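You operate a simulated robot arm through the tools that you are given. There is no shell and no other tool. Be economical: measure what you need, move in short steps, check, and stop when the job is done.

You are at the controls of a simulated two-armed robot. One attempt, no reset.

## Task
Take the purple brush and put it on the top of the stock table. Stack the carton marked "Straps" from the top of the counter on top of the carton marked "Cups". Open the steel drawer, take the black pad and leave it in the inside of the steel drawer, then shut the drawer. Take the black lead and put it on the top of the fitting table. Press the level button of the big battery two times. Put the grey rag on the top of the charging shelf away on the top of the workbench. Put the battery on the top of the bath table away on the top of the service stand. Do these in any order. Set down upright: battery.

It is judged by the outcome, as a careful person would: the job done as asked, and still so three seconds after it is handed in. It fails if anything else is knocked over, pushed out of place, dropped, spilled or broken.

## Robot
Two 7-joint arms with two-finger parallel grippers on one trunk, on a base that drives. Base frame: it is fixed to the floor where the robot stands at the start and does not move with it; the origin is under the middle of the robot, x ahead of it, y to its left, z up; the surface under the hand at the start is at about z = 0.72. Units: m, degrees, N and s.
The left shoulder is at the start at [0.052, 0.101, 1.06], the right one opposite. With the tool pointing down near the work surface each hand reaches from about 0.18 to 0.52 m from the robot's upright axis, wherever it stands, measured 20 degrees to its own side. Places, roughly: battery [0.5, 2.75, 0.75]; black lead [-4.75, 4, 0.75]; black pad (11x5x4 cm) [-5.2, 2.6, 0.7]; grey rag (7x10x3 cm) [-2.5, 3.8, 0.8]; inside of the steel drawer [-3, 3.8, 0.5]; level button of the big battery [-2.7, 3.7, 1]; pink carton, red carton, yellow carton [-8.5, 3, 1]; purple brush (4x4x5 cm) [0.5, 0, 0.7]; steel drawer [-3, 3.7, 0.6]; top of the fitting table [-5.4, 2.5, 0.7]; top of the service stand [-1.4, 3.8, 0.6]; top of the stock table [0.7, 1.5, 0.7]; top of the workbench [-9.7, -0.1, 0.9]. Payload 2.4 kg a hand.
Tool frame (each hand has its own): the origin (TCP) lies between the finger pads and is the grasp point; the fingertips stand 0.024 m ahead of it; z points along the fingers, y is the line along which they close. The gripper opens to 0.068 m. The fingers are 0.017 m wide and 0.01 m thick; the gripper's body (0.04 by 0.07 m) begins 0.041 m behind the TCP.
Orientation is told as [roll, pitch, yaw] about the base's x, y, z axes, in that order, counted from this pose: with the fingers straight down and closing along the base's y, the tool's x points along the base's -x, its y along +y and its z along -z.

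## Interface
- The arms move only by the tool step_arm. It takes "left_increments", "right_increments" or both (then of equal length, played together; a hand with none holds still); each is one flat list of numbers, 6 for each row, row after row: the shift along the base's x, y, z in m, then the turn, a rotation vector about the base's x, y, z in degrees. In form: [dx, dy, dz, ax, ay, az, dx, dy, dz, ax, ay, az, ...]. A call has 1 to 12 rows; each row shifts and turns the commanded pose from where the row before left it. "left_jaw" and "right_jaw" are, for a hand that has rows, the opening in per cent of the stroke, from 0 (shut) to 100 (fully open), set as the call begins (left out, the last holds). A row lasts 0.2 s, in which the tool goes at most 0.05 m and 8.6 degrees; a call with a longer step from one row to the next is refused whole, and so is a gripper value outside its range. A pose out of reach is approached as far as the arm can. The call stops where the force on the tool passes 40 N (or 10 N more than at its start, if that is more) or the arm is blocked; 0.2 s more then pass. The fingers move at their own pace (about 0.072 m/s each) and stop on an object; they squeeze with about 44 N. The grip force told is the motor's: it shows also when the fingers shut on nothing. Time passes only in rows, and 0.2 s behind the last, so rows that do not move let the fingers close. It gives the time, the measured TCP pose, the force on the tool (base axes), the opening and the grip force at its end, in the units of the frame above (readings bear some noise), with the torque about the TCP (base axes, N m) and any sound that the robot's microphone picked up.
- Cameras (640 x 400 px; columns grow to the right, rows downward): "scene" is now at [0.1455, 0.0029, 1.2262]; the picture's right is [0.02, -1.00, 0.00], its down [-0.51, -0.01, -0.86] and it looks along [0.86, 0.02, -0.51] (base axes); focal length 257 px, centre (320, 200). "left" rides on the left gripper at [0.084, -0.011, -0.075] in its tool frame; the picture's right is [0.13, 0.99, 0.00], its down [-0.60, 0.08, -0.79] and it looks along [-0.79, 0.10, 0.61] (tool axes); focal length 251 px, centre (320, 200). "right" rides on the right gripper at [0.084, 0.011, -0.075] in its tool frame; the picture's right is [-0.13, 0.99, 0.00], its down [-0.60, -0.08, -0.79] and it looks along [-0.79, -0.10, 0.61] (tool axes); focal length 251 px, centre (320, 200). There is no depth. A picture from a camera that has moved, and an enlarged one, comes with that camera's place and axes in the base frame and with its lens.
- camera(camera): a new picture of that camera. It takes no simulated time.
- slide_trunk(by): slides the trunk up (or, below 0, down) by that many m; the arms and the scene camera ride with it, the base frame stays. It gives what a move gives, with no picture.
- steer(legs): drives the robot by 1 to 6 legs, each [ahead, left, turn to the left] in m, m and degrees, along the robot's own axes; the way and the turn of a leg run together, so that a leg with both is an arc; at most 1.5 m and 180 degrees a leg. The arms and the cameras ride along, it lands a little off, and it stops where it bumps. It gives what a move gives.
- pan_tilt(pan, tilt): turns the head with the scene camera to pan (to the left, within 86 degrees either way) and tilt (down, from -29 to 69), counted from straight ahead of the robot. It gives what a move gives.
- inspect(camera, box): a new picture of the part [left, top, right, bottom] of that camera's present view, enlarged. It takes no simulated time.
- finish_job(): hands the job in; it is judged then, once.

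Go step by step. Nothing tells you exact positions but the pictures and the camera data: compare them with the known pose of the tool, close in by small moves and look again before you grip or let go. The budget is 217 turns and 208 pictures, counting those below and the enlarged ones. Unless the task says otherwise, let go and move clear before handing in.

The tools are called after "Request:" by a JSON object that holds its "name" and its "arguments". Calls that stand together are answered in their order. step_arm: Moves the arms, as the interface text tells. Its arguments: {"type":"object","properties":{"left_increments":{"type":"array","items":{"type":"number"}},"left_jaw":{"type":"number"},"right_increments":{"type":"array","items":{"type":"number"}},"right_jaw":{"type":"number"}},"required":[]} The other tools are called the same way: slide_trunk (by) slides the trunk up or down; steer (legs) drives the base; pan_tilt (pan, tilt) turns the head that bears the scene camera; camera (camera) takes a picture; inspect (camera, box) takes an enlarged picture of a part of a camera's view; finish_job () hands the job in.

At the start:

```text
time_s: 0.0
left_tcp_pos: [0.3969, 0.1455, 1.0432]
left_tcp_rot: [0.0, 0.0, 0.0]
left_contact_force: [0.0, -0.1, -0.4]
left_wrist_torque: [0.0, 0.02, 0.02]
left_finger_gap: 0.0677
left_grip_force: 0.0
right_tcp_pos: [0.421, -0.1649, 0.9841]
right_tcp_rot: [0.0, 0.1, -0.1]
right_contact_force: [-0.5, -0.5, 0.0]
right_wrist_torque: [0.03, -0.01, -0.03]
right_finger_gap: 0.0678
right_grip_force: 0.1
trunk travel left (down, up): [-0.275, 0.574]
robot x, y, heading: [0.0002, -0.0033, -0.3]
head pan, tilt: [1.2, 30.8]
```

scene: 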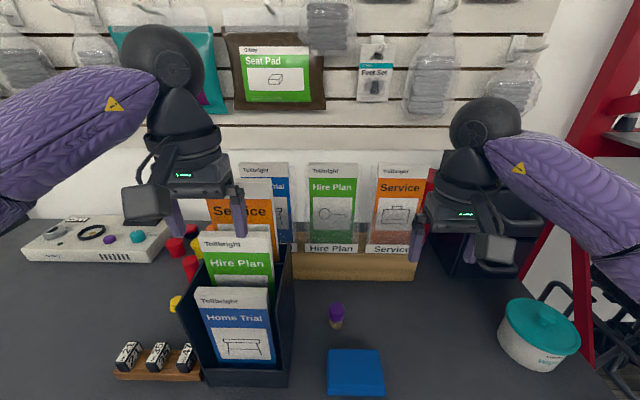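
right: 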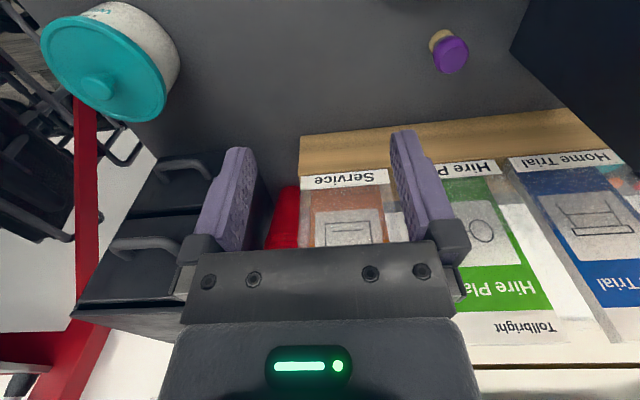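
left: 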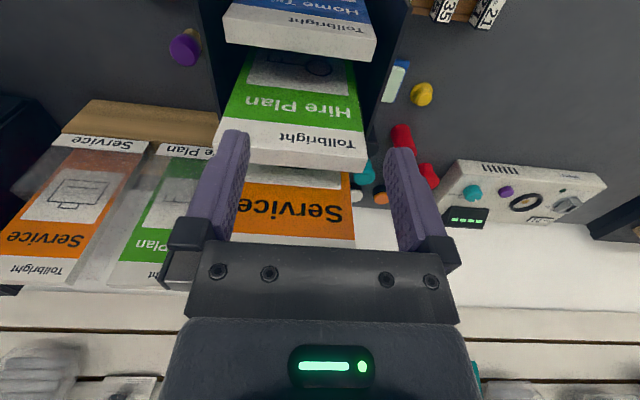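

The purple brush stands on the counter near (0.48, -0.02). I'll look closer before moving the right hand over it.

Request:
{"name": "inspect", "arguments": {"camera": "scene", "box": [260, 260, 420, 360]}}

Request:
{"name": "step_arm", "arguments": {"right_increments": [0.015, 0.035, 0, 0, 0, 0, 0.015, 0.035, 0, 0, 0, 0, 0.015, 0.035, -0.02, 0, 0, 0, 0.015, 0.035, -0.03, 0, 0, 0, 0, 0, -0.045, 0, 0, 0], "right_jaw": 100}}

Request:
{"name": "camera", "arguments": {"camera": "right"}}

Request:
{"name": "camera", "arguments": {"camera": "scene"}}

```text
4.00 times, centred on (340, 310) of scene
camera zoom: at [0.1455, 0.0029, 1.2262], right [0.02, -1.0, 0.0], down [-0.51, -0.01, -0.86], along [0.86, 0.02, -0.51], focal length 1029 px, centre (240, -240)
```

zoom: 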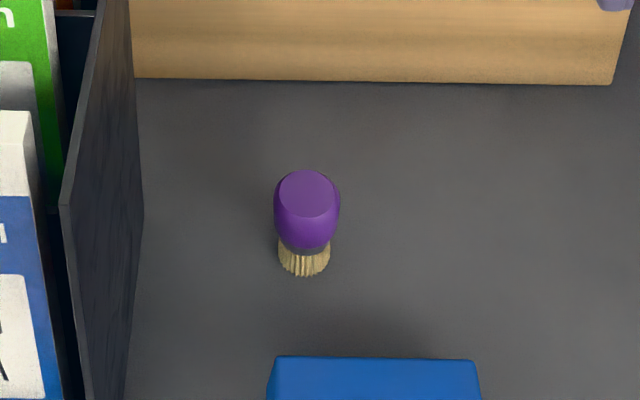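

```text
time_s: 1.2
left_tcp_pos: [0.398, 0.1448, 1.0435]
left_tcp_rot: [0.0, 0.0, 0.0]
left_contact_force: [-0.6, 0.0, -0.3]
left_wrist_torque: [-0.02, -0.01, -0.04]
left_finger_gap: 0.0681
left_grip_force: 0.2
right_tcp_pos: [0.4795, -0.0205, 0.8896]
right_tcp_rot: [-0.2, 0.1, 0.0]
right_contact_force: [0.2, 0.0, 0.3]
right_wrist_torque: [0.03, -0.03, -0.03]
right_finger_gap: 0.0681
right_grip_force: 0.1
trunk travel left (down, up): [-0.275, 0.574]
robot x, y, heading: [0.0002, 0.0015, -0.2]
head pan, tilt: [1.2, 30.8]
```

```text
203 pictures are left
camera right: at [0.3969, -0.0093, 0.9648], right [0.13, 0.99, 0.0], down [0.6, -0.08, 0.79], along [0.79, -0.1, -0.61], focal length 251 px, centre (320, 200)
```

right: 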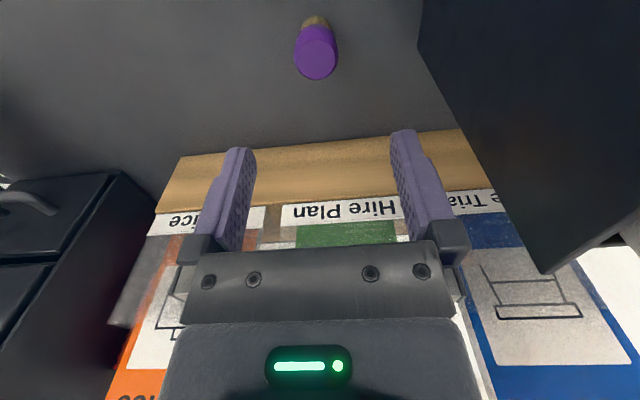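

```text
202 pictures are left
camera scene: at [0.1456, 0.0032, 1.2262], right [0.02, -1.0, 0.0], down [-0.51, -0.01, -0.86], along [0.86, 0.02, -0.51], focal length 257 px, centre (320, 200)
```

scene: 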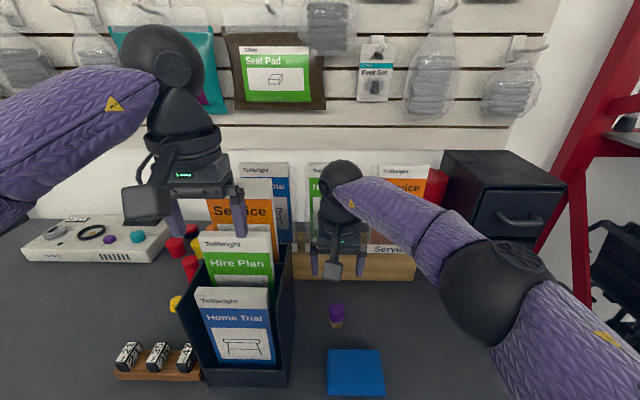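

The brush is at about (0.482, -0.023), directly below the hand; the leaflet box wall is 4 cm clear. I descend and grip.

Request:
{"name": "step_arm", "arguments": {"right_increments": [0.002, -0.002, -0.045, 0, 0, 0, 0, 0, -0.045, 0, 0, 0, 0, 0, -0.044, 0, 0, 0, 0, 0, 0, 0, 0, 0]}}

Request:
{"name": "camera", "arguments": {"camera": "right"}}

```text
time_s: 2.2
left_tcp_pos: [0.3983, 0.1437, 1.043]
left_tcp_rot: [0.0, 0.0, 0.1]
left_contact_force: [0.4, -0.7, -0.1]
left_wrist_torque: [0.02, -0.03, 0.03]
left_finger_gap: 0.068
left_grip_force: 0.1
right_tcp_pos: [0.4737, -0.0276, 0.76]
right_tcp_rot: [0.0, 0.1, 0.2]
right_contact_force: [-0.3, 0.5, -0.4]
right_wrist_torque: [0.0, 0.02, -0.04]
right_finger_gap: 0.0678
right_grip_force: 0.0
right hand out of reach, approached as far as the arm can: row 3
trunk travel left (down, up): [-0.275, 0.574]
robot x, y, heading: [-0.0016, 0.001, -0.2]
head pan, tilt: [1.2, 30.8]
```

```text
201 pictures are left
camera right: at [0.3908, -0.015, 0.8354], right [0.13, 0.99, 0.0], down [0.6, -0.08, 0.79], along [0.79, -0.1, -0.61], focal length 251 px, centre (320, 200)
```

right: 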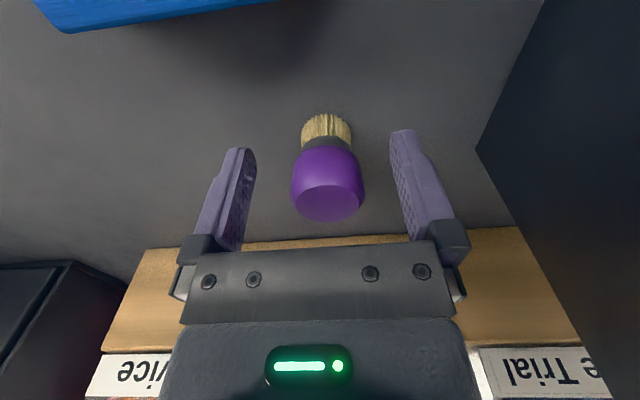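

The brush lies between the fingers, slightly forward of them and at the edge of reach. I roll forward 1 cm before gripping.

Request:
{"name": "steer", "arguments": {"legs": [[0.01, 0, 0]]}}

Request:
{"name": "camera", "arguments": {"camera": "right"}}

```text
time_s: 3.0
left_tcp_pos: [0.4084, 0.145, 1.0432]
left_tcp_rot: [-0.1, 0.0, 0.1]
left_contact_force: [0.4, 0.9, 0.2]
left_wrist_torque: [-0.01, 0.0, -0.02]
left_finger_gap: 0.068
left_grip_force: 0.0
right_tcp_pos: [0.4843, -0.0272, 0.7604]
right_tcp_rot: [0.1, 0.0, -0.1]
right_contact_force: [0.6, 0.2, -0.1]
right_wrist_torque: [-0.01, 0.0, 0.04]
right_finger_gap: 0.068
right_grip_force: 0.0
trunk travel left (down, up): [-0.275, 0.574]
robot x, y, heading: [0.0126, -0.0004, 0.0]
head pan, tilt: [1.2, 30.8]
```

```text
200 pictures are left
camera right: at [0.4013, -0.0149, 0.8357], right [0.13, 0.99, 0.0], down [0.6, -0.08, 0.79], along [0.79, -0.1, -0.61], focal length 251 px, centre (320, 200)
```

right: 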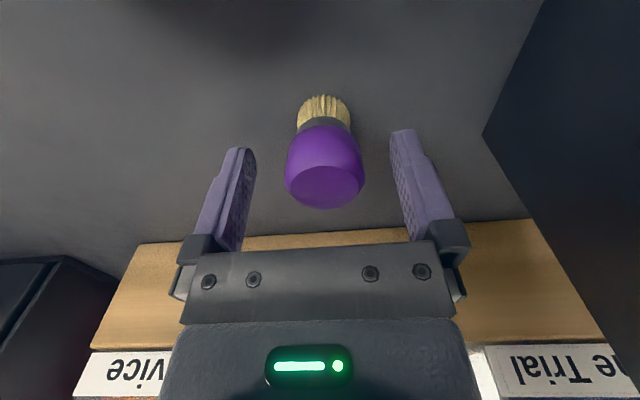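

Request:
{"name": "step_arm", "arguments": {"right_increments": [0, 0, 0, 0, 0, 0, 0, 0, 0, 0, 0, 0, 0, 0, 0, 0, 0, 0], "right_jaw": 0}}

Request:
{"name": "step_arm", "arguments": {"right_increments": [0, 0, 0.04, 0, 0, 0, 0, 0, 0.045, 0, 0, 0, 0, 0, 0.045, 0, 0, 0, -0.03, -0.03, 0.04, 0, 0, 0, -0.03, -0.03, 0.04, 0, 0, 0, -0.03, -0.03, 0.02, 0, 0, 0]}}

Request:
{"name": "camera", "arguments": {"camera": "right"}}

Request:
{"name": "pan_tilt", "arguments": {"pan": 70, "tilt": 20}}

Request:
{"name": "camera", "arguments": {"camera": "scene"}}

```text
time_s: 3.8
left_tcp_pos: [0.4097, 0.1448, 1.0437]
left_tcp_rot: [0.0, 0.0, 0.0]
left_contact_force: [0.5, -0.1, 0.5]
left_wrist_torque: [0.01, 0.01, -0.04]
left_finger_gap: 0.0682
left_grip_force: 0.1
right_tcp_pos: [0.4831, -0.027, 0.7613]
right_tcp_rot: [0.0, 0.0, 0.0]
right_contact_force: [-0.3, 0.1, 0.7]
right_wrist_torque: [0.0, -0.04, -0.03]
right_finger_gap: 0.0325
right_grip_force: 44.0
trunk travel left (down, up): [-0.275, 0.574]
robot x, y, heading: [0.0106, 0.0006, 0.0]
head pan, tilt: [1.2, 30.8]
```

```text
refused: row 4 steps farther than a row can; nothing moved
```

```text
199 pictures are left
camera right: at [0.4012, -0.0149, 0.8358], right [0.13, 0.99, 0.0], down [0.6, -0.08, 0.79], along [0.79, -0.1, -0.61], focal length 251 px, centre (320, 200)
```

right: 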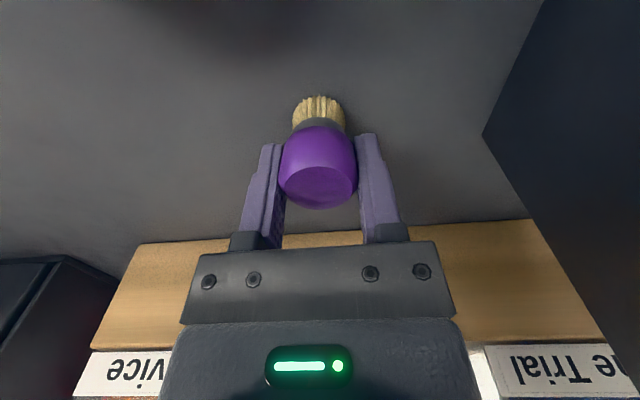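

```text
time_s: 5.2
left_tcp_pos: [0.4072, 0.1446, 1.0432]
left_tcp_rot: [0.0, 0.1, -0.1]
left_contact_force: [-0.6, -1.0, -0.7]
left_wrist_torque: [0.04, 0.01, -0.01]
left_finger_gap: 0.068
left_grip_force: 0.1
right_tcp_pos: [0.4837, -0.0271, 0.7621]
right_tcp_rot: [0.1, 0.0, 0.0]
right_contact_force: [-0.1, -0.3, -0.3]
right_wrist_torque: [-0.03, -0.02, -0.05]
right_finger_gap: 0.0326
right_grip_force: 43.0
trunk travel left (down, up): [-0.275, 0.574]
robot x, y, heading: [0.0123, -0.0002, 0.0]
head pan, tilt: [70.0, 20.0]
```

```text
198 pictures are left
camera scene: at [0.0977, 0.0886, 1.2436], right [0.94, -0.34, 0.0], down [-0.12, -0.32, -0.94], along [0.32, 0.88, -0.34], focal length 257 px, centre (320, 200)
```

scene: 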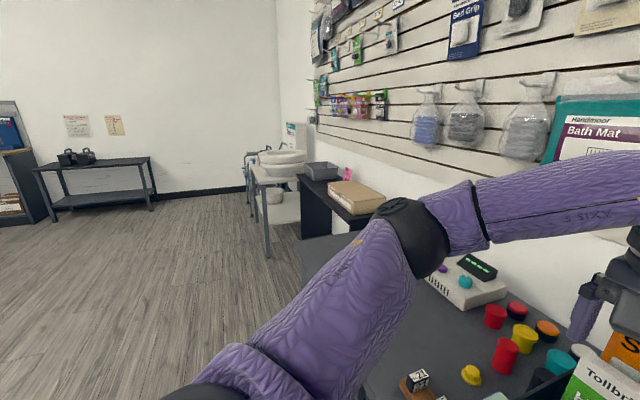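

Brush gripped (gap 32 mm). Lift it and tuck the hands, then back away.

Request:
{"name": "step_arm", "arguments": {"right_increments": [0, 0, 0.045, 0, 0, 0, 0, 0, 0.045, 0, 0, 0, 0, 0, 0.045, 0, 0, 0, 0, 0, 0.045, 0, 0, 0, 0, 0, 0.045, 0, 0, 0, -0.03, -0.03, 0, 0, 0, 0, -0.03, -0.03, 0, 0, 0, 0, -0.03, -0.03, 0, 0, 0, 0, -0.03, -0.03, 0, 0, 0, 0]}}

Request:
{"name": "camera", "arguments": {"camera": "right"}}

Request:
{"name": "pan_tilt", "arguments": {"pan": 0, "tilt": 60}}

Request:
{"name": "camera", "arguments": {"camera": "scene"}}

```text
time_s: 7.2
left_tcp_pos: [0.4077, 0.1444, 1.043]
left_tcp_rot: [0.0, 0.0, -0.1]
left_contact_force: [0.5, 0.1, -0.3]
left_wrist_torque: [-0.01, -0.01, 0.0]
left_finger_gap: 0.068
left_grip_force: 0.1
right_tcp_pos: [0.3661, -0.1504, 0.9885]
right_tcp_rot: [-0.1, 0.1, -0.2]
right_contact_force: [0.5, -0.6, -0.2]
right_wrist_torque: [-0.03, 0.01, -0.02]
right_finger_gap: 0.0
right_grip_force: 23.4
trunk travel left (down, up): [-0.275, 0.574]
robot x, y, heading: [0.0086, 0.0022, 0.0]
head pan, tilt: [70.0, 20.0]
```

```text
197 pictures are left
camera right: at [0.2814, -0.1372, 1.0623], right [0.13, 0.99, 0.0], down [0.6, -0.08, 0.79], along [0.79, -0.1, -0.61], focal length 251 px, centre (320, 200)
```

right: 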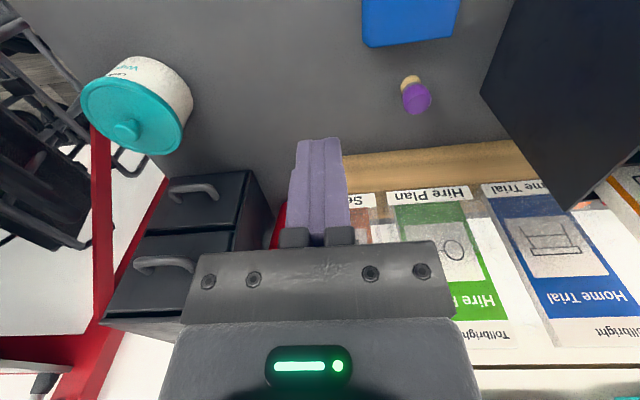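

```text
time_s: 8.6
left_tcp_pos: [0.4073, 0.1446, 1.0425]
left_tcp_rot: [0.0, 0.0, -0.1]
left_contact_force: [-0.1, 0.6, -0.2]
left_wrist_torque: [0.02, -0.01, 0.0]
left_finger_gap: 0.0681
left_grip_force: 0.1
right_tcp_pos: [0.3647, -0.1505, 0.9875]
right_tcp_rot: [0.0, 0.0, 0.0]
right_contact_force: [0.4, 0.2, 0.0]
right_wrist_torque: [0.01, 0.04, 0.0]
right_finger_gap: 0.0
right_grip_force: 23.2
trunk travel left (down, up): [-0.275, 0.574]
robot x, y, heading: [0.0098, -0.0002, 0.1]
head pan, tilt: [0.0, 60.0]
```

```text
196 pictures are left
camera scene: at [0.1323, 0.0011, 1.1855], right [0.0, -1.0, 0.0], down [-0.87, 0.0, -0.5], along [0.5, 0.0, -0.87], focal length 257 px, centre (320, 200)
```

scene: 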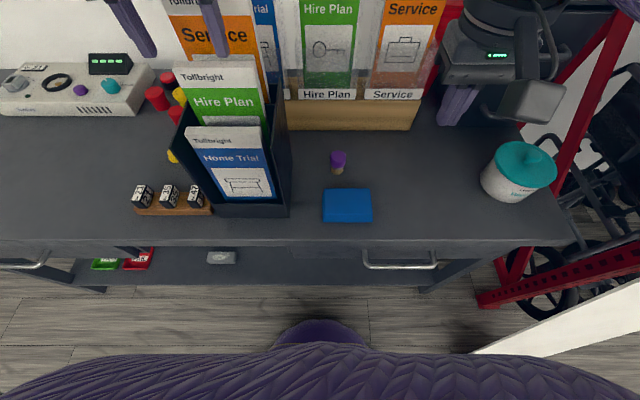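

The brush slipped out and is still standing upright, now near (0.473, -0.037). I'll go back over it with open fingers and look more carefully.

Request:
{"name": "step_arm", "arguments": {"right_increments": [0.035, 0.035, 0, 0, 0, 0, 0.035, 0.035, 0, 0, 0, 0, 0.036, 0.033, 0, 0, 0, 0, 0, 0.01, -0.045, 0, 0, 0, 0, 0, -0.045, 0, 0, 0, 0, 0, -0.045, 0, 0, 0, 0, 0, -0.03, 0, 0, 0, 0, 0, 0, 0, 0, 0], "right_jaw": 100}}

Request:
{"name": "camera", "arguments": {"camera": "right"}}

Request:
{"name": "inspect", "arguments": {"camera": "scene", "box": [280, 120, 400, 195]}}

```text
time_s: 10.4
left_tcp_pos: [0.4076, 0.1443, 1.0429]
left_tcp_rot: [0.0, 0.0, -0.1]
left_contact_force: [0.1, -0.7, -0.1]
left_wrist_torque: [0.01, 0.01, 0.01]
left_finger_gap: 0.068
left_grip_force: 0.0
right_tcp_pos: [0.4719, -0.0358, 0.8196]
right_tcp_rot: [0.0, 0.0, 0.0]
right_contact_force: [-0.6, -0.2, 1.0]
right_wrist_torque: [-0.01, 0.01, 0.0]
right_finger_gap: 0.0678
right_grip_force: 0.1
trunk travel left (down, up): [-0.275, 0.574]
robot x, y, heading: [0.011, 0.0023, 0.0]
head pan, tilt: [0.0, 60.0]
```

```text
195 pictures are left
camera right: at [0.3879, -0.0232, 0.8948], right [0.13, 0.99, 0.0], down [0.6, -0.08, 0.79], along [0.79, -0.1, -0.61], focal length 251 px, centre (320, 200)
```

right: 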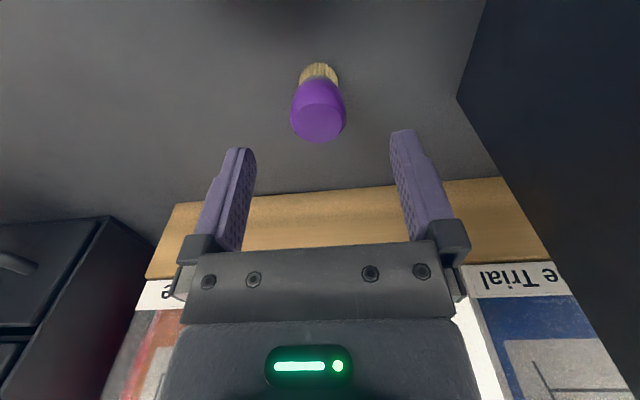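

```text
5.33 times, centred on (340, 158) of scene
camera zoom: at [0.1324, 0.0011, 1.1855], right [0.0, -1.0, 0.0], down [-0.87, 0.0, -0.5], along [0.5, 0.0, -0.87], focal length 1372 px, centre (213, 427)
```

zoom: 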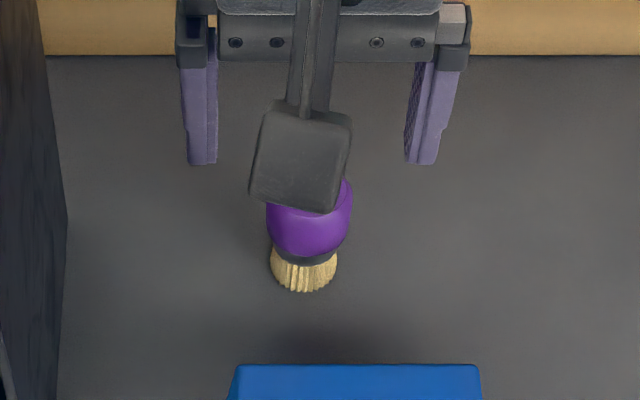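

Centre of the brush is about (0.478, -0.036), its top at 0.765, so the earlier grip was too high. I go lower this time.

Request:
{"name": "step_arm", "arguments": {"right_increments": [0.006, 0, -0.035, 0, 0, 0, 0, 0, -0.035, 0, 0, 0, 0, 0, 0, 0, 0, 0]}}

Request:
{"name": "camera", "arguments": {"camera": "right"}}

```text
time_s: 11.2
left_tcp_pos: [0.4088, 0.1445, 1.0433]
left_tcp_rot: [0.0, 0.0, 0.0]
left_contact_force: [-0.4, -0.1, -0.1]
left_wrist_torque: [0.02, -0.02, 0.0]
left_finger_gap: 0.0681
left_grip_force: 0.1
right_tcp_pos: [0.4787, -0.0345, 0.7497]
right_tcp_rot: [0.0, 0.1, 0.0]
right_contact_force: [0.0, -0.1, 0.3]
right_wrist_torque: [0.02, 0.0, 0.02]
right_finger_gap: 0.0682
right_grip_force: 0.0
trunk travel left (down, up): [-0.275, 0.574]
robot x, y, heading: [0.0117, -0.0004, 0.0]
head pan, tilt: [0.0, 60.0]
```

```text
193 pictures are left
camera right: at [0.3953, -0.0225, 0.8235], right [0.13, 0.99, 0.0], down [0.6, -0.08, 0.79], along [0.79, -0.1, -0.61], focal length 251 px, centre (320, 200)
```

right: 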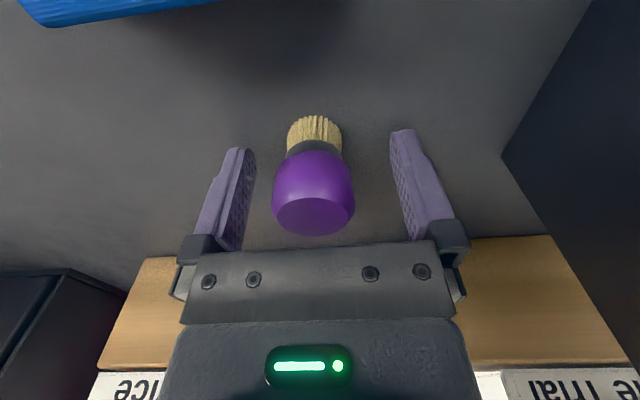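

Request:
{"name": "step_arm", "arguments": {"right_increments": [0, 0, -0.003, 0, 0, 0, 0, 0, 0, 0, 0, 0, 0, 0, 0, 0, 0, 0, 0, 0, 0, 0, 0, 0], "right_jaw": 0}}

Request:
{"name": "step_arm", "arguments": {"right_increments": [0, 0, 0.015, 0, 0, 0, 0, 0, 0.03, 0, 0, 0, 0, 0, 0.045, 0, 0, 0]}}

Request:
{"name": "camera", "arguments": {"camera": "right"}}

```text
time_s: 12.2
left_tcp_pos: [0.4085, 0.1452, 1.043]
left_tcp_rot: [-0.1, 0.0, -0.1]
left_contact_force: [-0.4, -0.9, 0.1]
left_wrist_torque: [0.01, -0.02, 0.01]
left_finger_gap: 0.068
left_grip_force: 0.0
right_tcp_pos: [0.4773, -0.0352, 0.7474]
right_tcp_rot: [0.0, -0.1, 0.0]
right_contact_force: [0.1, 0.3, 0.7]
right_wrist_torque: [0.03, 0.04, 0.0]
right_finger_gap: 0.0326
right_grip_force: 43.9
trunk travel left (down, up): [-0.275, 0.574]
robot x, y, heading: [0.0111, 0.0008, -0.1]
head pan, tilt: [0.0, 60.0]
```

```text
time_s: 13.0
left_tcp_pos: [0.4085, 0.1437, 1.0435]
left_tcp_rot: [0.0, 0.0, 0.1]
left_contact_force: [0.2, 0.2, 0.2]
left_wrist_torque: [-0.01, -0.03, 0.02]
left_finger_gap: 0.0682
left_grip_force: 0.1
right_tcp_pos: [0.4759, -0.0372, 0.8382]
right_tcp_rot: [-0.1, 0.0, 0.0]
right_contact_force: [-0.2, -0.7, 0.2]
right_wrist_torque: [-0.01, -0.01, -0.01]
right_finger_gap: 0.0327
right_grip_force: 43.7
trunk travel left (down, up): [-0.275, 0.574]
robot x, y, heading: [0.008, 0.0008, -0.1]
head pan, tilt: [0.0, 60.0]
```

```text
192 pictures are left
camera right: at [0.3923, -0.0235, 0.9132], right [0.13, 0.99, 0.0], down [0.6, -0.08, 0.79], along [0.79, -0.1, -0.61], focal length 251 px, centre (320, 200)
```

right: 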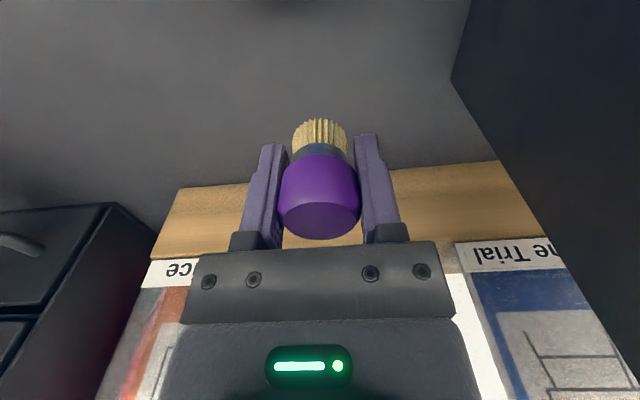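

The brush is held now. I lift and tuck, back off and strafe left to face the stock table.

Request:
{"name": "step_arm", "arguments": {"right_increments": [0, 0, 0.045, 0, 0, 0, 0, 0, 0.045, 0, 0, 0, 0, 0, 0.045, 0, 0, 0, -0.03, -0.03, 0, 0, 0, 0, -0.03, -0.03, 0, 0, 0, 0, -0.03, -0.03, 0, 0, 0, 0, -0.03, -0.01, 0, 0, 0, 0], "left_increments": [-0.03, 0.01, 0, 0, 0, 0, -0.03, 0.01, 0, 0, 0, 0, -0.03, 0.01, 0, 0, 0, 0, -0.03, 0, 0, 0, 0, 0, 0, 0, 0, 0, 0, 0, 0, 0, 0, 0, 0, 0, 0, 0, 0, 0, 0, 0]}}

Request:
{"name": "steer", "arguments": {"legs": [[-0.35, 0, 0], [0, 1.5, 0]]}}

Request:
{"name": "pan_tilt", "arguments": {"pan": 0, "tilt": 35}}

Request:
{"name": "camera", "arguments": {"camera": "scene"}}

Request:
{"name": "camera", "arguments": {"camera": "right"}}

```text
time_s: 14.6
left_tcp_pos: [0.285, 0.1735, 1.0437]
left_tcp_rot: [0.0, 0.0, 0.0]
left_contact_force: [-0.1, -0.6, -0.4]
left_wrist_torque: [-0.02, 0.0, -0.04]
left_finger_gap: 0.0678
left_grip_force: 0.1
right_tcp_pos: [0.3568, -0.1348, 0.9748]
right_tcp_rot: [0.1, -0.1, 0.0]
right_contact_force: [0.4, 0.7, -0.4]
right_wrist_torque: [0.01, -0.01, 0.0]
right_finger_gap: 0.0325
right_grip_force: 44.6
trunk travel left (down, up): [-0.275, 0.574]
robot x, y, heading: [0.0101, -0.0026, -0.0]
head pan, tilt: [0.0, 60.0]
```

```text
time_s: 23.7
left_tcp_pos: [-0.0586, 1.6594, 1.0442]
left_tcp_rot: [0.0, 0.0, 0.6]
left_contact_force: [0.0, -0.3, -0.2]
left_wrist_torque: [0.01, 0.04, -0.03]
left_finger_gap: 0.0677
left_grip_force: 0.0
right_tcp_pos: [0.0169, 1.351, 0.974]
right_tcp_rot: [0.0, 0.0, 0.6]
right_contact_force: [1.2, 0.4, -0.2]
right_wrist_torque: [-0.02, 0.0, 0.01]
right_finger_gap: 0.0324
right_grip_force: 44.1
trunk travel left (down, up): [-0.275, 0.574]
robot x, y, heading: [-0.3353, 1.4859, 0.8]
head pan, tilt: [0.0, 60.0]
```

```text
time_s: 24.6
left_tcp_pos: [-0.0584, 1.6595, 1.0447]
left_tcp_rot: [-0.1, -0.1, 0.5]
left_contact_force: [-0.6, -0.3, -0.1]
left_wrist_torque: [0.01, 0.0, -0.02]
left_finger_gap: 0.068
left_grip_force: 0.0
right_tcp_pos: [0.0166, 1.3506, 0.9746]
right_tcp_rot: [0.0, 0.0, 0.5]
right_contact_force: [-0.1, 0.2, -1.0]
right_wrist_torque: [-0.01, -0.01, 0.0]
right_finger_gap: 0.0327
right_grip_force: 43.7
trunk travel left (down, up): [-0.275, 0.574]
robot x, y, heading: [-0.3328, 1.4827, 0.6]
head pan, tilt: [0.0, 35.0]
```

```text
191 pictures are left
camera scene: at [-0.1883, 1.4846, 1.2197], right [0.01, -1.0, 0.0], down [-0.57, -0.01, -0.82], along [0.82, 0.01, -0.57], focal length 257 px, centre (320, 200)
```

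scene: 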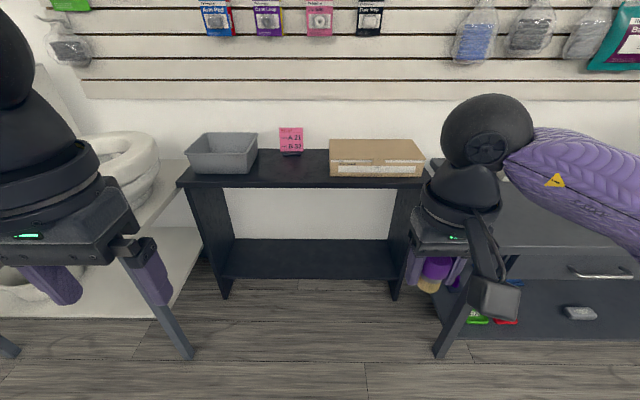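

```text
190 pictures are left
camera right: at [-0.0667, 1.3624, 1.0489], right [0.12, 0.99, 0.0], down [0.6, -0.07, 0.79], along [0.79, -0.09, -0.61], focal length 251 px, centre (320, 200)
```

right: 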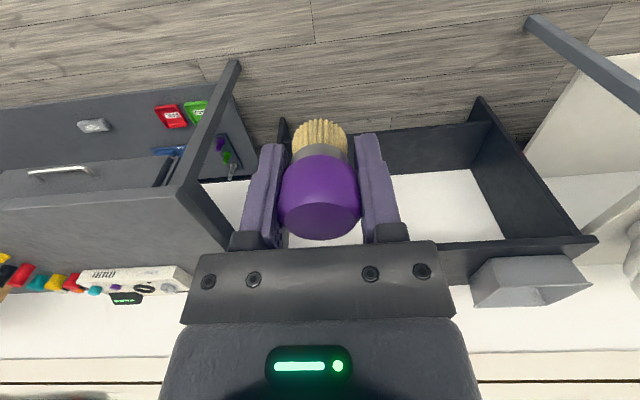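

Stock table is ahead with free space in front of the pink sign, between tray and carton (y ≈ 1.55, x ≈ 0.65). I drive closer.

Request:
{"name": "steer", "arguments": {"legs": [[0.5, 0.12, -0.6]]}}

Request:
{"name": "pan_tilt", "arguments": {"pan": 0, "tilt": 50}}

Request:
{"name": "camera", "arguments": {"camera": "scene"}}

Request:
{"name": "camera", "arguments": {"camera": "right"}}

```text
time_s: 27.6
left_tcp_pos: [0.449, 1.7733, 1.0438]
left_tcp_rot: [-0.1, 0.1, -0.2]
left_contact_force: [0.2, -0.3, -0.7]
left_wrist_torque: [-0.01, -0.01, 0.02]
left_finger_gap: 0.0679
left_grip_force: 0.1
right_tcp_pos: [0.5196, 1.4644, 0.974]
right_tcp_rot: [0.0, 0.1, -0.2]
right_contact_force: [-0.5, -0.7, -1.1]
right_wrist_torque: [0.02, 0.01, 0.02]
right_finger_gap: 0.0324
right_grip_force: 44.2
trunk travel left (down, up): [-0.275, 0.574]
robot x, y, heading: [0.1781, 1.5998, -0.2]
head pan, tilt: [0.0, 35.0]
```

```text
time_s: 28.4
left_tcp_pos: [0.4495, 1.7733, 1.045]
left_tcp_rot: [0.0, -0.1, -0.2]
left_contact_force: [-0.2, -0.4, -0.1]
left_wrist_torque: [-0.02, -0.01, 0.03]
left_finger_gap: 0.0681
left_grip_force: 0.0
right_tcp_pos: [0.5205, 1.4655, 0.9742]
right_tcp_rot: [0.0, 0.0, -0.2]
right_contact_force: [-0.5, -0.2, -0.8]
right_wrist_torque: [-0.02, 0.03, -0.02]
right_finger_gap: 0.0326
right_grip_force: 43.6
trunk travel left (down, up): [-0.275, 0.574]
robot x, y, heading: [0.1727, 1.5979, -0.4]
head pan, tilt: [0.0, 50.0]
```

```text
189 pictures are left
camera scene: at [0.306, 1.6006, 1.1981], right [0.0, -1.0, 0.0], down [-0.77, 0.0, -0.64], along [0.64, 0.0, -0.77], focal length 257 px, centre (320, 200)
```

scene: 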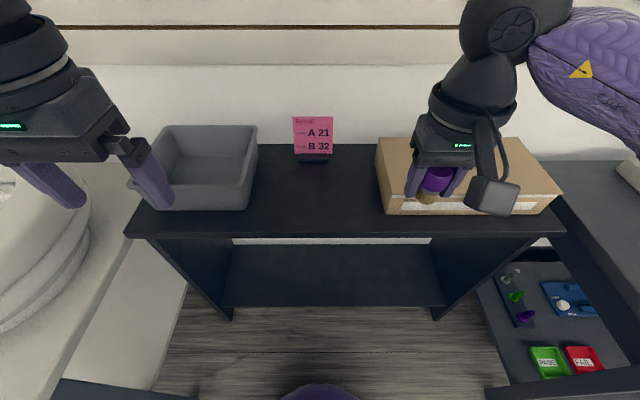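

```text
188 pictures are left
camera right: at [0.437, 1.4768, 1.0489], right [0.13, 0.99, 0.0], down [0.6, -0.08, 0.79], along [0.79, -0.11, -0.61], focal length 251 px, centre (320, 200)
```

right: 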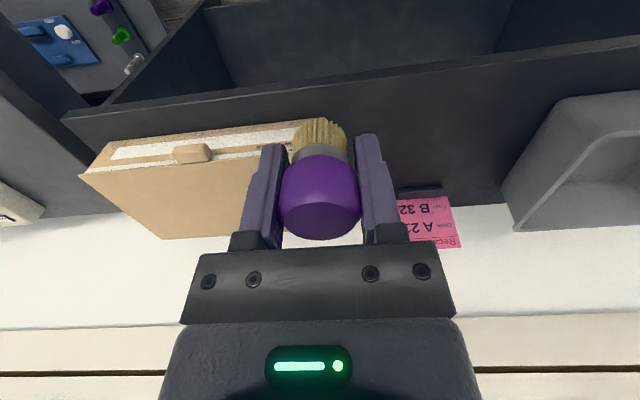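

Table top is near z 0.73 with its front edge at x 0.60. I move a bit nearer and bring the brush over (0.66, 1.57), high first.

Request:
{"name": "steer", "arguments": {"legs": [[0.04, 0, 0.3]]}}

Request:
{"name": "step_arm", "arguments": {"right_increments": [0.02, 0.035, 0, 0, 0, 0, 0.02, 0.035, 0, 0, 0, 0, 0.025, 0.035, 0, 0, 0, 0, 0.03, 0, -0.03, 0, 0, 0, 0, 0, -0.045, 0, 0, 0, 0, 0, -0.045, 0, 0, 0, 0, 0, -0.04, 0, 0, 0, 0, 0, -0.03, 0, 0, 0]}}

Request:
{"name": "camera", "arguments": {"camera": "scene"}}

Request:
{"name": "camera", "arguments": {"camera": "right"}}

```text
time_s: 29.3
left_tcp_pos: [0.4903, 1.7745, 1.0439]
left_tcp_rot: [0.1, 0.0, 0.1]
left_contact_force: [-0.2, 0.0, 0.3]
left_wrist_torque: [0.01, 0.01, 0.0]
left_finger_gap: 0.068
left_grip_force: 0.1
right_tcp_pos: [0.5625, 1.4647, 0.9742]
right_tcp_rot: [0.0, 0.0, 0.2]
right_contact_force: [-0.9, -1.1, -0.1]
right_wrist_torque: [0.0, 0.0, 0.01]
right_finger_gap: 0.0327
right_grip_force: 44.3
trunk travel left (down, up): [-0.275, 0.574]
robot x, y, heading: [0.2154, 1.5974, 0.0]
head pan, tilt: [0.0, 50.0]
```

```text
time_s: 31.1
left_tcp_pos: [0.4907, 1.775, 1.0441]
left_tcp_rot: [0.0, 0.0, 0.1]
left_contact_force: [-0.2, -0.8, 0.5]
left_wrist_torque: [-0.01, 0.01, -0.02]
left_finger_gap: 0.0683
left_grip_force: 0.0
right_tcp_pos: [0.6598, 1.572, 0.7809]
right_tcp_rot: [0.0, 0.0, 0.1]
right_contact_force: [0.4, -0.3, -1.0]
right_wrist_torque: [0.01, 0.02, -0.02]
right_finger_gap: 0.0327
right_grip_force: 44.2
trunk travel left (down, up): [-0.275, 0.574]
robot x, y, heading: [0.212, 1.6016, -0.0]
head pan, tilt: [0.0, 50.0]
```

```text
187 pictures are left
camera scene: at [0.3476, 1.6014, 1.198], right [0.0, -1.0, 0.0], down [-0.77, 0.0, -0.64], along [0.64, 0.0, -0.77], focal length 257 px, centre (320, 200)
```

scene: 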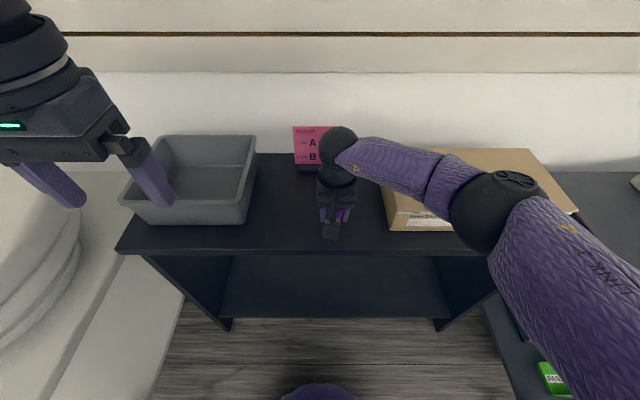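

```text
186 pictures are left
camera right: at [0.5767, 1.584, 0.8555], right [0.13, 0.99, 0.0], down [0.6, -0.08, 0.79], along [0.79, -0.1, -0.61], focal length 251 px, centre (320, 200)
```

right: 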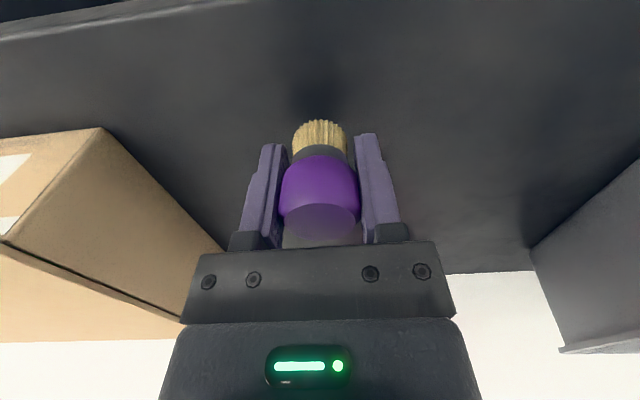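

Lowering gently to feel the table.

Request:
{"name": "step_arm", "arguments": {"right_increments": [0, 0, -0.012, 0, 0, 0, 0, 0, -0.005, 0, 0, 0, 0, 0, -0.004, 0, 0, 0]}}

Request:
{"name": "camera", "arguments": {"camera": "right"}}

```text
time_s: 31.9
left_tcp_pos: [0.4878, 1.7744, 1.0459]
left_tcp_rot: [0.0, -0.2, 0.1]
left_contact_force: [-0.4, -0.4, -0.6]
left_wrist_torque: [-0.01, -0.02, 0.01]
left_finger_gap: 0.0679
left_grip_force: 0.0
right_tcp_pos: [0.6573, 1.5717, 0.7652]
right_tcp_rot: [0.1, -0.3, -0.1]
right_contact_force: [5.1, -0.2, 32.8]
right_wrist_torque: [-0.04, -0.02, -0.01]
right_finger_gap: 0.0331
right_grip_force: 44.2
trunk travel left (down, up): [-0.275, 0.574]
robot x, y, heading: [0.2144, 1.5976, 0.1]
head pan, tilt: [0.0, 50.0]
```

```text
185 pictures are left
camera right: at [0.5737, 1.5836, 0.8388], right [0.13, 0.99, 0.0], down [0.6, -0.08, 0.8], along [0.79, -0.1, -0.61], focal length 251 px, centre (320, 200)
```

right: 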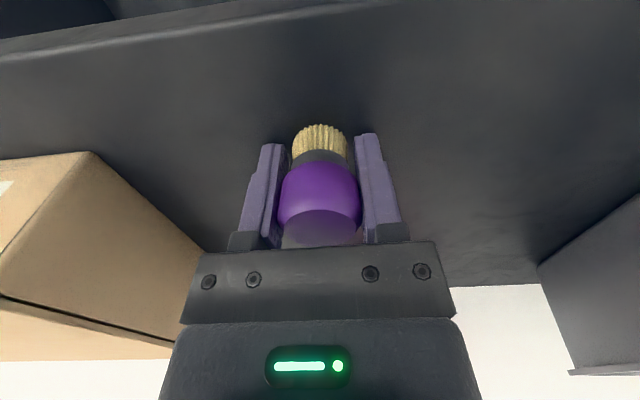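

Contact: the brush stands on the table. I ease off a little, release and rise.

Request:
{"name": "step_arm", "arguments": {"right_increments": [0, 0, 0.003, 0, 0, 0, 0, 0, 0, 0, 0, 0]}}

Request:
{"name": "step_arm", "arguments": {"right_increments": [0, 0, 0, 0, 0, 0, 0, 0, 0, 0, 0, 0, 0, 0, 0, 0, 0, 0, 0, 0, 0.03, 0, 0, 0, 0, 0, 0.045, 0, 0, 0, 0, 0, 0.045, 0, 0, 0, 0, 0, 0.045, 0, 0, 0, 0, 0, 0.045, 0, 0, 0, -0.03, -0.03, 0, 0, 0, 0, -0.03, -0.03, 0, 0, 0, 0, -0.03, -0.03, 0, 0, 0, 0, -0.03, -0.02, 0, 0, 0, 0], "right_jaw": 100}}

Request:
{"name": "camera", "arguments": {"camera": "scene"}}

```text
time_s: 32.5
left_tcp_pos: [0.4892, 1.7746, 1.045]
left_tcp_rot: [0.0, -0.1, 0.1]
left_contact_force: [-0.2, 0.3, 0.2]
left_wrist_torque: [-0.01, -0.01, 0.0]
left_finger_gap: 0.0682
left_grip_force: 0.1
right_tcp_pos: [0.6561, 1.5713, 0.7656]
right_tcp_rot: [-0.1, 0.2, 0.1]
right_contact_force: [-0.5, 0.4, 0.4]
right_wrist_torque: [0.03, 0.01, 0.01]
right_finger_gap: 0.0324
right_grip_force: 44.1
trunk travel left (down, up): [-0.275, 0.574]
robot x, y, heading: [0.2137, 1.5976, -0.0]
head pan, tilt: [0.0, 50.0]
```

```text
time_s: 35.1
left_tcp_pos: [0.4894, 1.7741, 1.0438]
left_tcp_rot: [0.0, -0.1, 0.1]
left_contact_force: [0.0, 1.7, -0.7]
left_wrist_torque: [0.01, -0.03, 0.02]
left_finger_gap: 0.0681
left_grip_force: 0.1
right_tcp_pos: [0.5358, 1.4598, 0.9792]
right_tcp_rot: [0.1, 0.0, 0.0]
right_contact_force: [-0.5, 0.4, -0.4]
right_wrist_torque: [0.0, 0.04, 0.0]
right_finger_gap: 0.0682
right_grip_force: 0.1
trunk travel left (down, up): [-0.275, 0.574]
robot x, y, heading: [0.2168, 1.5988, 0.2]
head pan, tilt: [0.0, 50.0]
```

```text
184 pictures are left
camera scene: at [0.3474, 1.6012, 1.198], right [0.0, -1.0, 0.0], down [-0.77, 0.0, -0.64], along [0.64, 0.0, -0.77], focal length 257 px, centre (320, 200)
```

scene: 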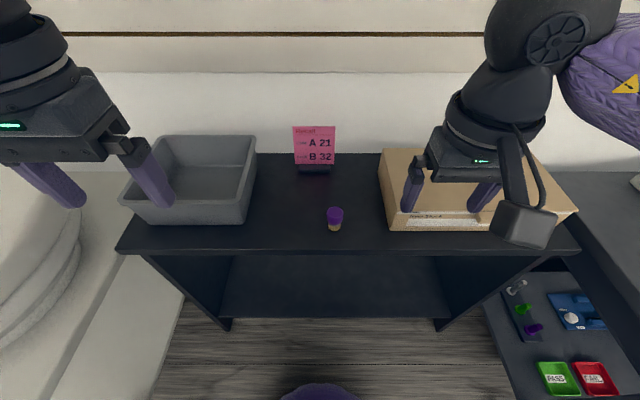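

The brush stands on the stock table. Next the bath table: back off, strafe left and look.

Request:
{"name": "steer", "arguments": {"legs": [[-0.6, 0, 0], [0, 1.15, 0]]}}

Request:
{"name": "pan_tilt", "arguments": {"pan": 0, "tilt": 30}}

Request:
{"name": "camera", "arguments": {"camera": "scene"}}

```text
time_s: 43.7
left_tcp_pos: [-0.1203, 2.8733, 1.0439]
left_tcp_rot: [0.0, 0.0, 1.4]
left_contact_force: [-0.3, 0.1, 0.6]
left_wrist_torque: [-0.03, 0.0, 0.0]
left_finger_gap: 0.0679
left_grip_force: 0.0
right_tcp_pos: [-0.0677, 2.5618, 0.9787]
right_tcp_rot: [0.0, 0.0, 1.5]
right_contact_force: [0.1, -0.1, 0.2]
right_wrist_torque: [0.0, 0.04, -0.01]
right_finger_gap: 0.0678
right_grip_force: 0.1
trunk travel left (down, up): [-0.275, 0.574]
robot x, y, heading: [-0.3932, 2.6901, 1.5]
head pan, tilt: [0.0, 50.0]
```

```text
time_s: 44.5
left_tcp_pos: [-0.1214, 2.8749, 1.0456]
left_tcp_rot: [0.0, 0.0, 1.6]
left_contact_force: [-0.9, 0.4, 0.4]
left_wrist_torque: [-0.02, 0.03, 0.0]
left_finger_gap: 0.0681
left_grip_force: 0.1
right_tcp_pos: [-0.0675, 2.562, 0.978]
right_tcp_rot: [-0.1, 0.1, 1.5]
right_contact_force: [0.1, -0.3, 0.7]
right_wrist_torque: [0.01, -0.02, 0.0]
right_finger_gap: 0.068
right_grip_force: 0.1
trunk travel left (down, up): [-0.275, 0.574]
robot x, y, heading: [-0.3915, 2.6943, 1.5]
head pan, tilt: [0.0, 30.0]
```

```text
183 pictures are left
camera scene: at [-0.2453, 2.6983, 1.2275], right [0.03, -1.0, 0.0], down [-0.5, -0.01, -0.87], along [0.87, 0.02, -0.5], focal length 257 px, centre (320, 200)
```

scene: 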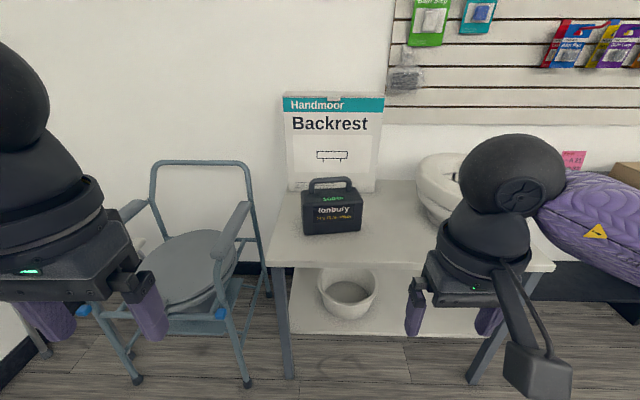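

The battery with a carry handle stands on the bath table near (0.5, 2.67). I drive closer and look at the handle.

Request:
{"name": "steer", "arguments": {"legs": [[0.33, 0.06, -1.5]]}}

Request:
{"name": "pan_tilt", "arguments": {"pan": 0, "tilt": 40}}

Request:
{"name": "camera", "arguments": {"camera": "scene"}}

Request:
{"name": "camera", "arguments": {"camera": "right"}}

```text
time_s: 46.7
left_tcp_pos: [0.2051, 2.9286, 1.0441]
left_tcp_rot: [0.0, 0.0, -0.2]
left_contact_force: [0.5, 0.2, -0.1]
left_wrist_torque: [0.02, 0.0, 0.02]
left_finger_gap: 0.0681
left_grip_force: 0.1
right_tcp_pos: [0.2509, 2.6137, 0.9791]
right_tcp_rot: [-0.1, -0.1, -0.1]
right_contact_force: [0.2, 0.2, 1.6]
right_wrist_torque: [0.02, 0.0, 0.0]
right_finger_gap: 0.0678
right_grip_force: 0.0
trunk travel left (down, up): [-0.275, 0.574]
robot x, y, heading: [-0.0695, 2.7556, -0.3]
head pan, tilt: [0.0, 30.0]
```

```text
time_s: 47.4
left_tcp_pos: [0.2061, 2.9305, 1.0442]
left_tcp_rot: [-0.1, -0.1, -0.2]
left_contact_force: [-0.5, -1.3, -0.3]
left_wrist_torque: [-0.01, 0.0, -0.03]
left_finger_gap: 0.068
left_grip_force: 0.0
right_tcp_pos: [0.2502, 2.6149, 0.979]
right_tcp_rot: [0.0, 0.0, -0.1]
right_contact_force: [-0.8, 0.4, 0.3]
right_wrist_torque: [0.03, 0.03, 0.01]
right_finger_gap: 0.0679
right_grip_force: 0.1
trunk travel left (down, up): [-0.275, 0.574]
robot x, y, heading: [-0.0699, 2.755, -0.2]
head pan, tilt: [0.0, 40.0]
```

```text
182 pictures are left
camera scene: at [0.071, 2.7566, 1.2123], right [0.0, -1.0, 0.0], down [-0.64, 0.0, -0.77], along [0.77, 0.0, -0.64], focal length 257 px, centre (320, 200)
```

scene: 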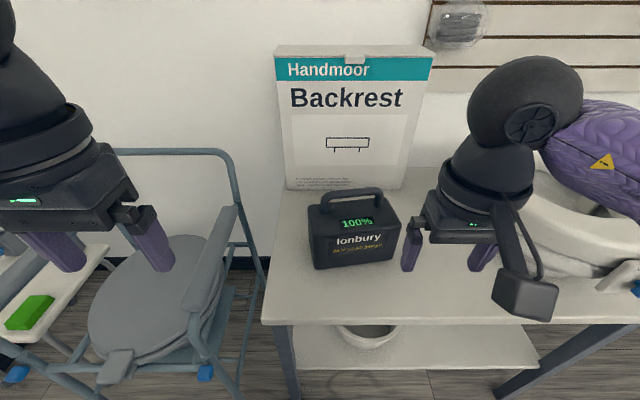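

```text
181 pictures are left
camera right: at [0.1667, 2.6274, 1.0532], right [0.13, 0.99, 0.0], down [0.6, -0.08, 0.79], along [0.79, -0.11, -0.61], focal length 251 px, centre (320, 200)
```

right: 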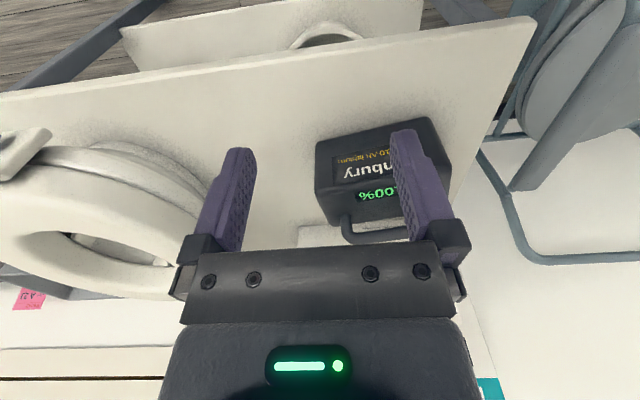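

The handle bar is near (0.53, 2.675, 0.855), turned about 8°. I drive a little closer and turn the right hand so its fingers close across the bar.

Request:
{"name": "steer", "arguments": {"legs": [[0.09, 0.03, 0]]}}

Request:
{"name": "step_arm", "arguments": {"right_increments": [0, 0, 0, 0, 0, -8.2, 0, 0, 0, 0, 0, -8.2, 0, 0, 0, 0, 0, -8.2, 0, 0, 0, 0, 0, -8.2, 0, 0, 0, 0, 0, -8.2, 0, 0, 0, 0, 0, -8.2, 0, 0, 0, 0, 0, -8.2, 0, 0, 0, 0, 0, -8.2, 0, 0, 0, 0, 0, -8.2, 0, 0, 0, 0, 0, -8.2]}}

Request:
{"name": "camera", "arguments": {"camera": "scene"}}

Request:
{"name": "camera", "arguments": {"camera": "right"}}

```text
time_s: 48.5
left_tcp_pos: [0.2979, 2.9601, 1.0444]
left_tcp_rot: [0.0, 0.0, -0.2]
left_contact_force: [-0.1, 0.2, 0.2]
left_wrist_torque: [0.02, 0.01, 0.02]
left_finger_gap: 0.0682
left_grip_force: 0.0
right_tcp_pos: [0.34, 2.6455, 0.9769]
right_tcp_rot: [0.0, 0.0, -0.3]
right_contact_force: [0.2, 0.2, -0.4]
right_wrist_torque: [0.03, -0.04, -0.03]
right_finger_gap: 0.0681
right_grip_force: 0.0
trunk travel left (down, up): [-0.275, 0.574]
robot x, y, heading: [0.0202, 2.7871, -0.3]
head pan, tilt: [0.0, 40.0]
```

```text
time_s: 50.7
left_tcp_pos: [0.2967, 2.9608, 1.0445]
left_tcp_rot: [-0.1, 0.0, -0.2]
left_contact_force: [0.9, 0.0, 0.8]
left_wrist_torque: [-0.04, 0.03, 0.02]
left_finger_gap: 0.0681
left_grip_force: 0.2
right_tcp_pos: [0.3393, 2.6443, 0.978]
right_tcp_rot: [-0.1, 0.0, -82.3]
right_contact_force: [-0.6, -0.8, 0.2]
right_wrist_torque: [0.01, -0.02, 0.04]
right_finger_gap: 0.0679
right_grip_force: 0.0
trunk travel left (down, up): [-0.275, 0.574]
robot x, y, heading: [0.0215, 2.7892, -0.4]
head pan, tilt: [0.0, 40.0]
```

```text
180 pictures are left
camera scene: at [0.1614, 2.7875, 1.2122], right [0.0, -1.0, 0.0], down [-0.64, 0.0, -0.77], along [0.77, 0.0, -0.64], focal length 257 px, centre (320, 200)
```

scene: 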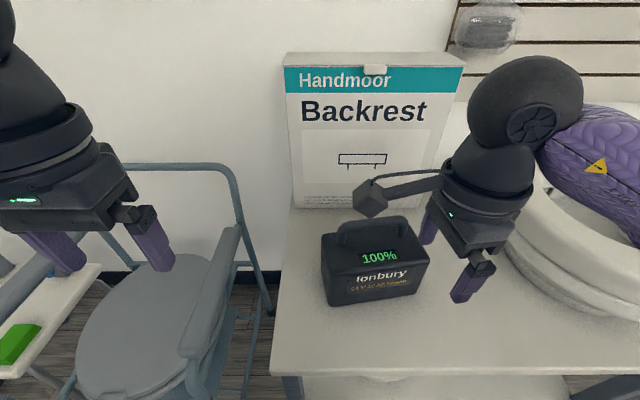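

```text
179 pictures are left
camera right: at [0.3407, 2.7316, 1.0532], right [1.0, 0.0, 0.0], down [0.0, -0.61, 0.79], along [0.0, -0.79, -0.61], focal length 251 px, centre (320, 200)
```

right: 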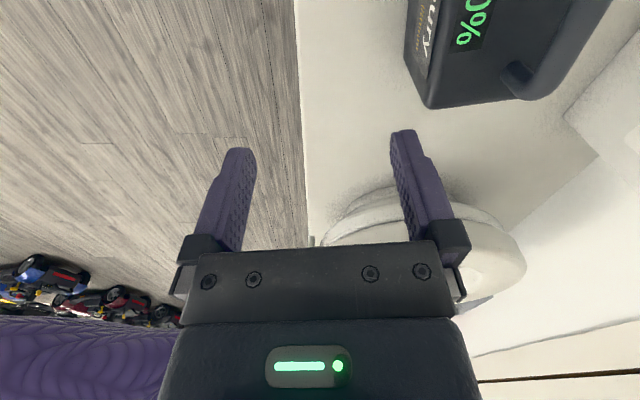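

I bring the hand over the handle centre (0.516, 2.683), staying high, and look.

Request:
{"name": "step_arm", "arguments": {"right_increments": [0.04, 0.01, 0, 0, 0, 2, 0.045, 0.01, 0, 0, 0, 0, 0.045, 0.01, 0, 0, 0, 0, 0.045, 0.01, 0, 0, 0, 0, 0, 0, 0, 0, 0, 0]}}

Request:
{"name": "camera", "arguments": {"camera": "right"}}

Request:
{"name": "camera", "arguments": {"camera": "scene"}}

```text
time_s: 51.9
left_tcp_pos: [0.2964, 2.9589, 1.0434]
left_tcp_rot: [0.0, 0.0, -0.3]
left_contact_force: [-0.3, 0.3, 0.3]
left_wrist_torque: [0.0, 0.0, 0.01]
left_finger_gap: 0.0678
left_grip_force: 0.0
right_tcp_pos: [0.5127, 2.6855, 0.9809]
right_tcp_rot: [0.0, -0.2, -80.2]
right_contact_force: [-0.3, 0.7, -0.2]
right_wrist_torque: [-0.04, 0.01, -0.05]
right_finger_gap: 0.0679
right_grip_force: 0.1
trunk travel left (down, up): [-0.275, 0.574]
robot x, y, heading: [0.0255, 2.7885, -0.3]
head pan, tilt: [0.0, 40.0]
```

```text
178 pictures are left
camera right: at [0.5103, 2.7715, 1.0544], right [1.0, 0.04, 0.0], down [0.03, -0.61, 0.79], along [0.03, -0.79, -0.61], focal length 251 px, centre (320, 200)
```

right: 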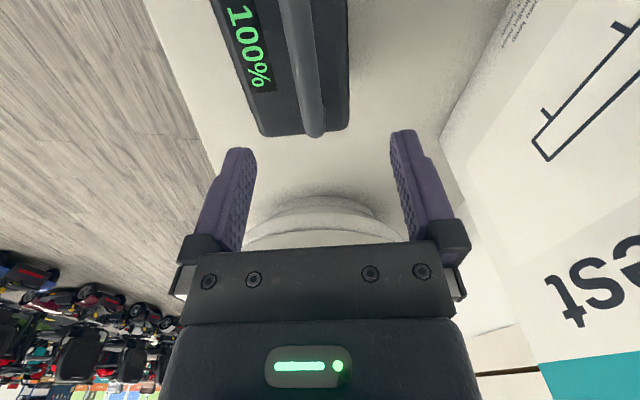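

```text
177 pictures are left
camera scene: at [0.1616, 2.7877, 1.2122], right [-0.01, -1.0, 0.0], down [-0.64, 0.0, -0.77], along [0.77, 0.0, -0.64], focal length 257 px, centre (320, 200)
```

scene: 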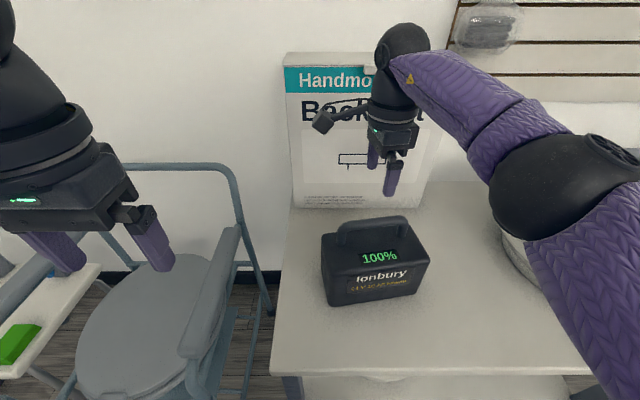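

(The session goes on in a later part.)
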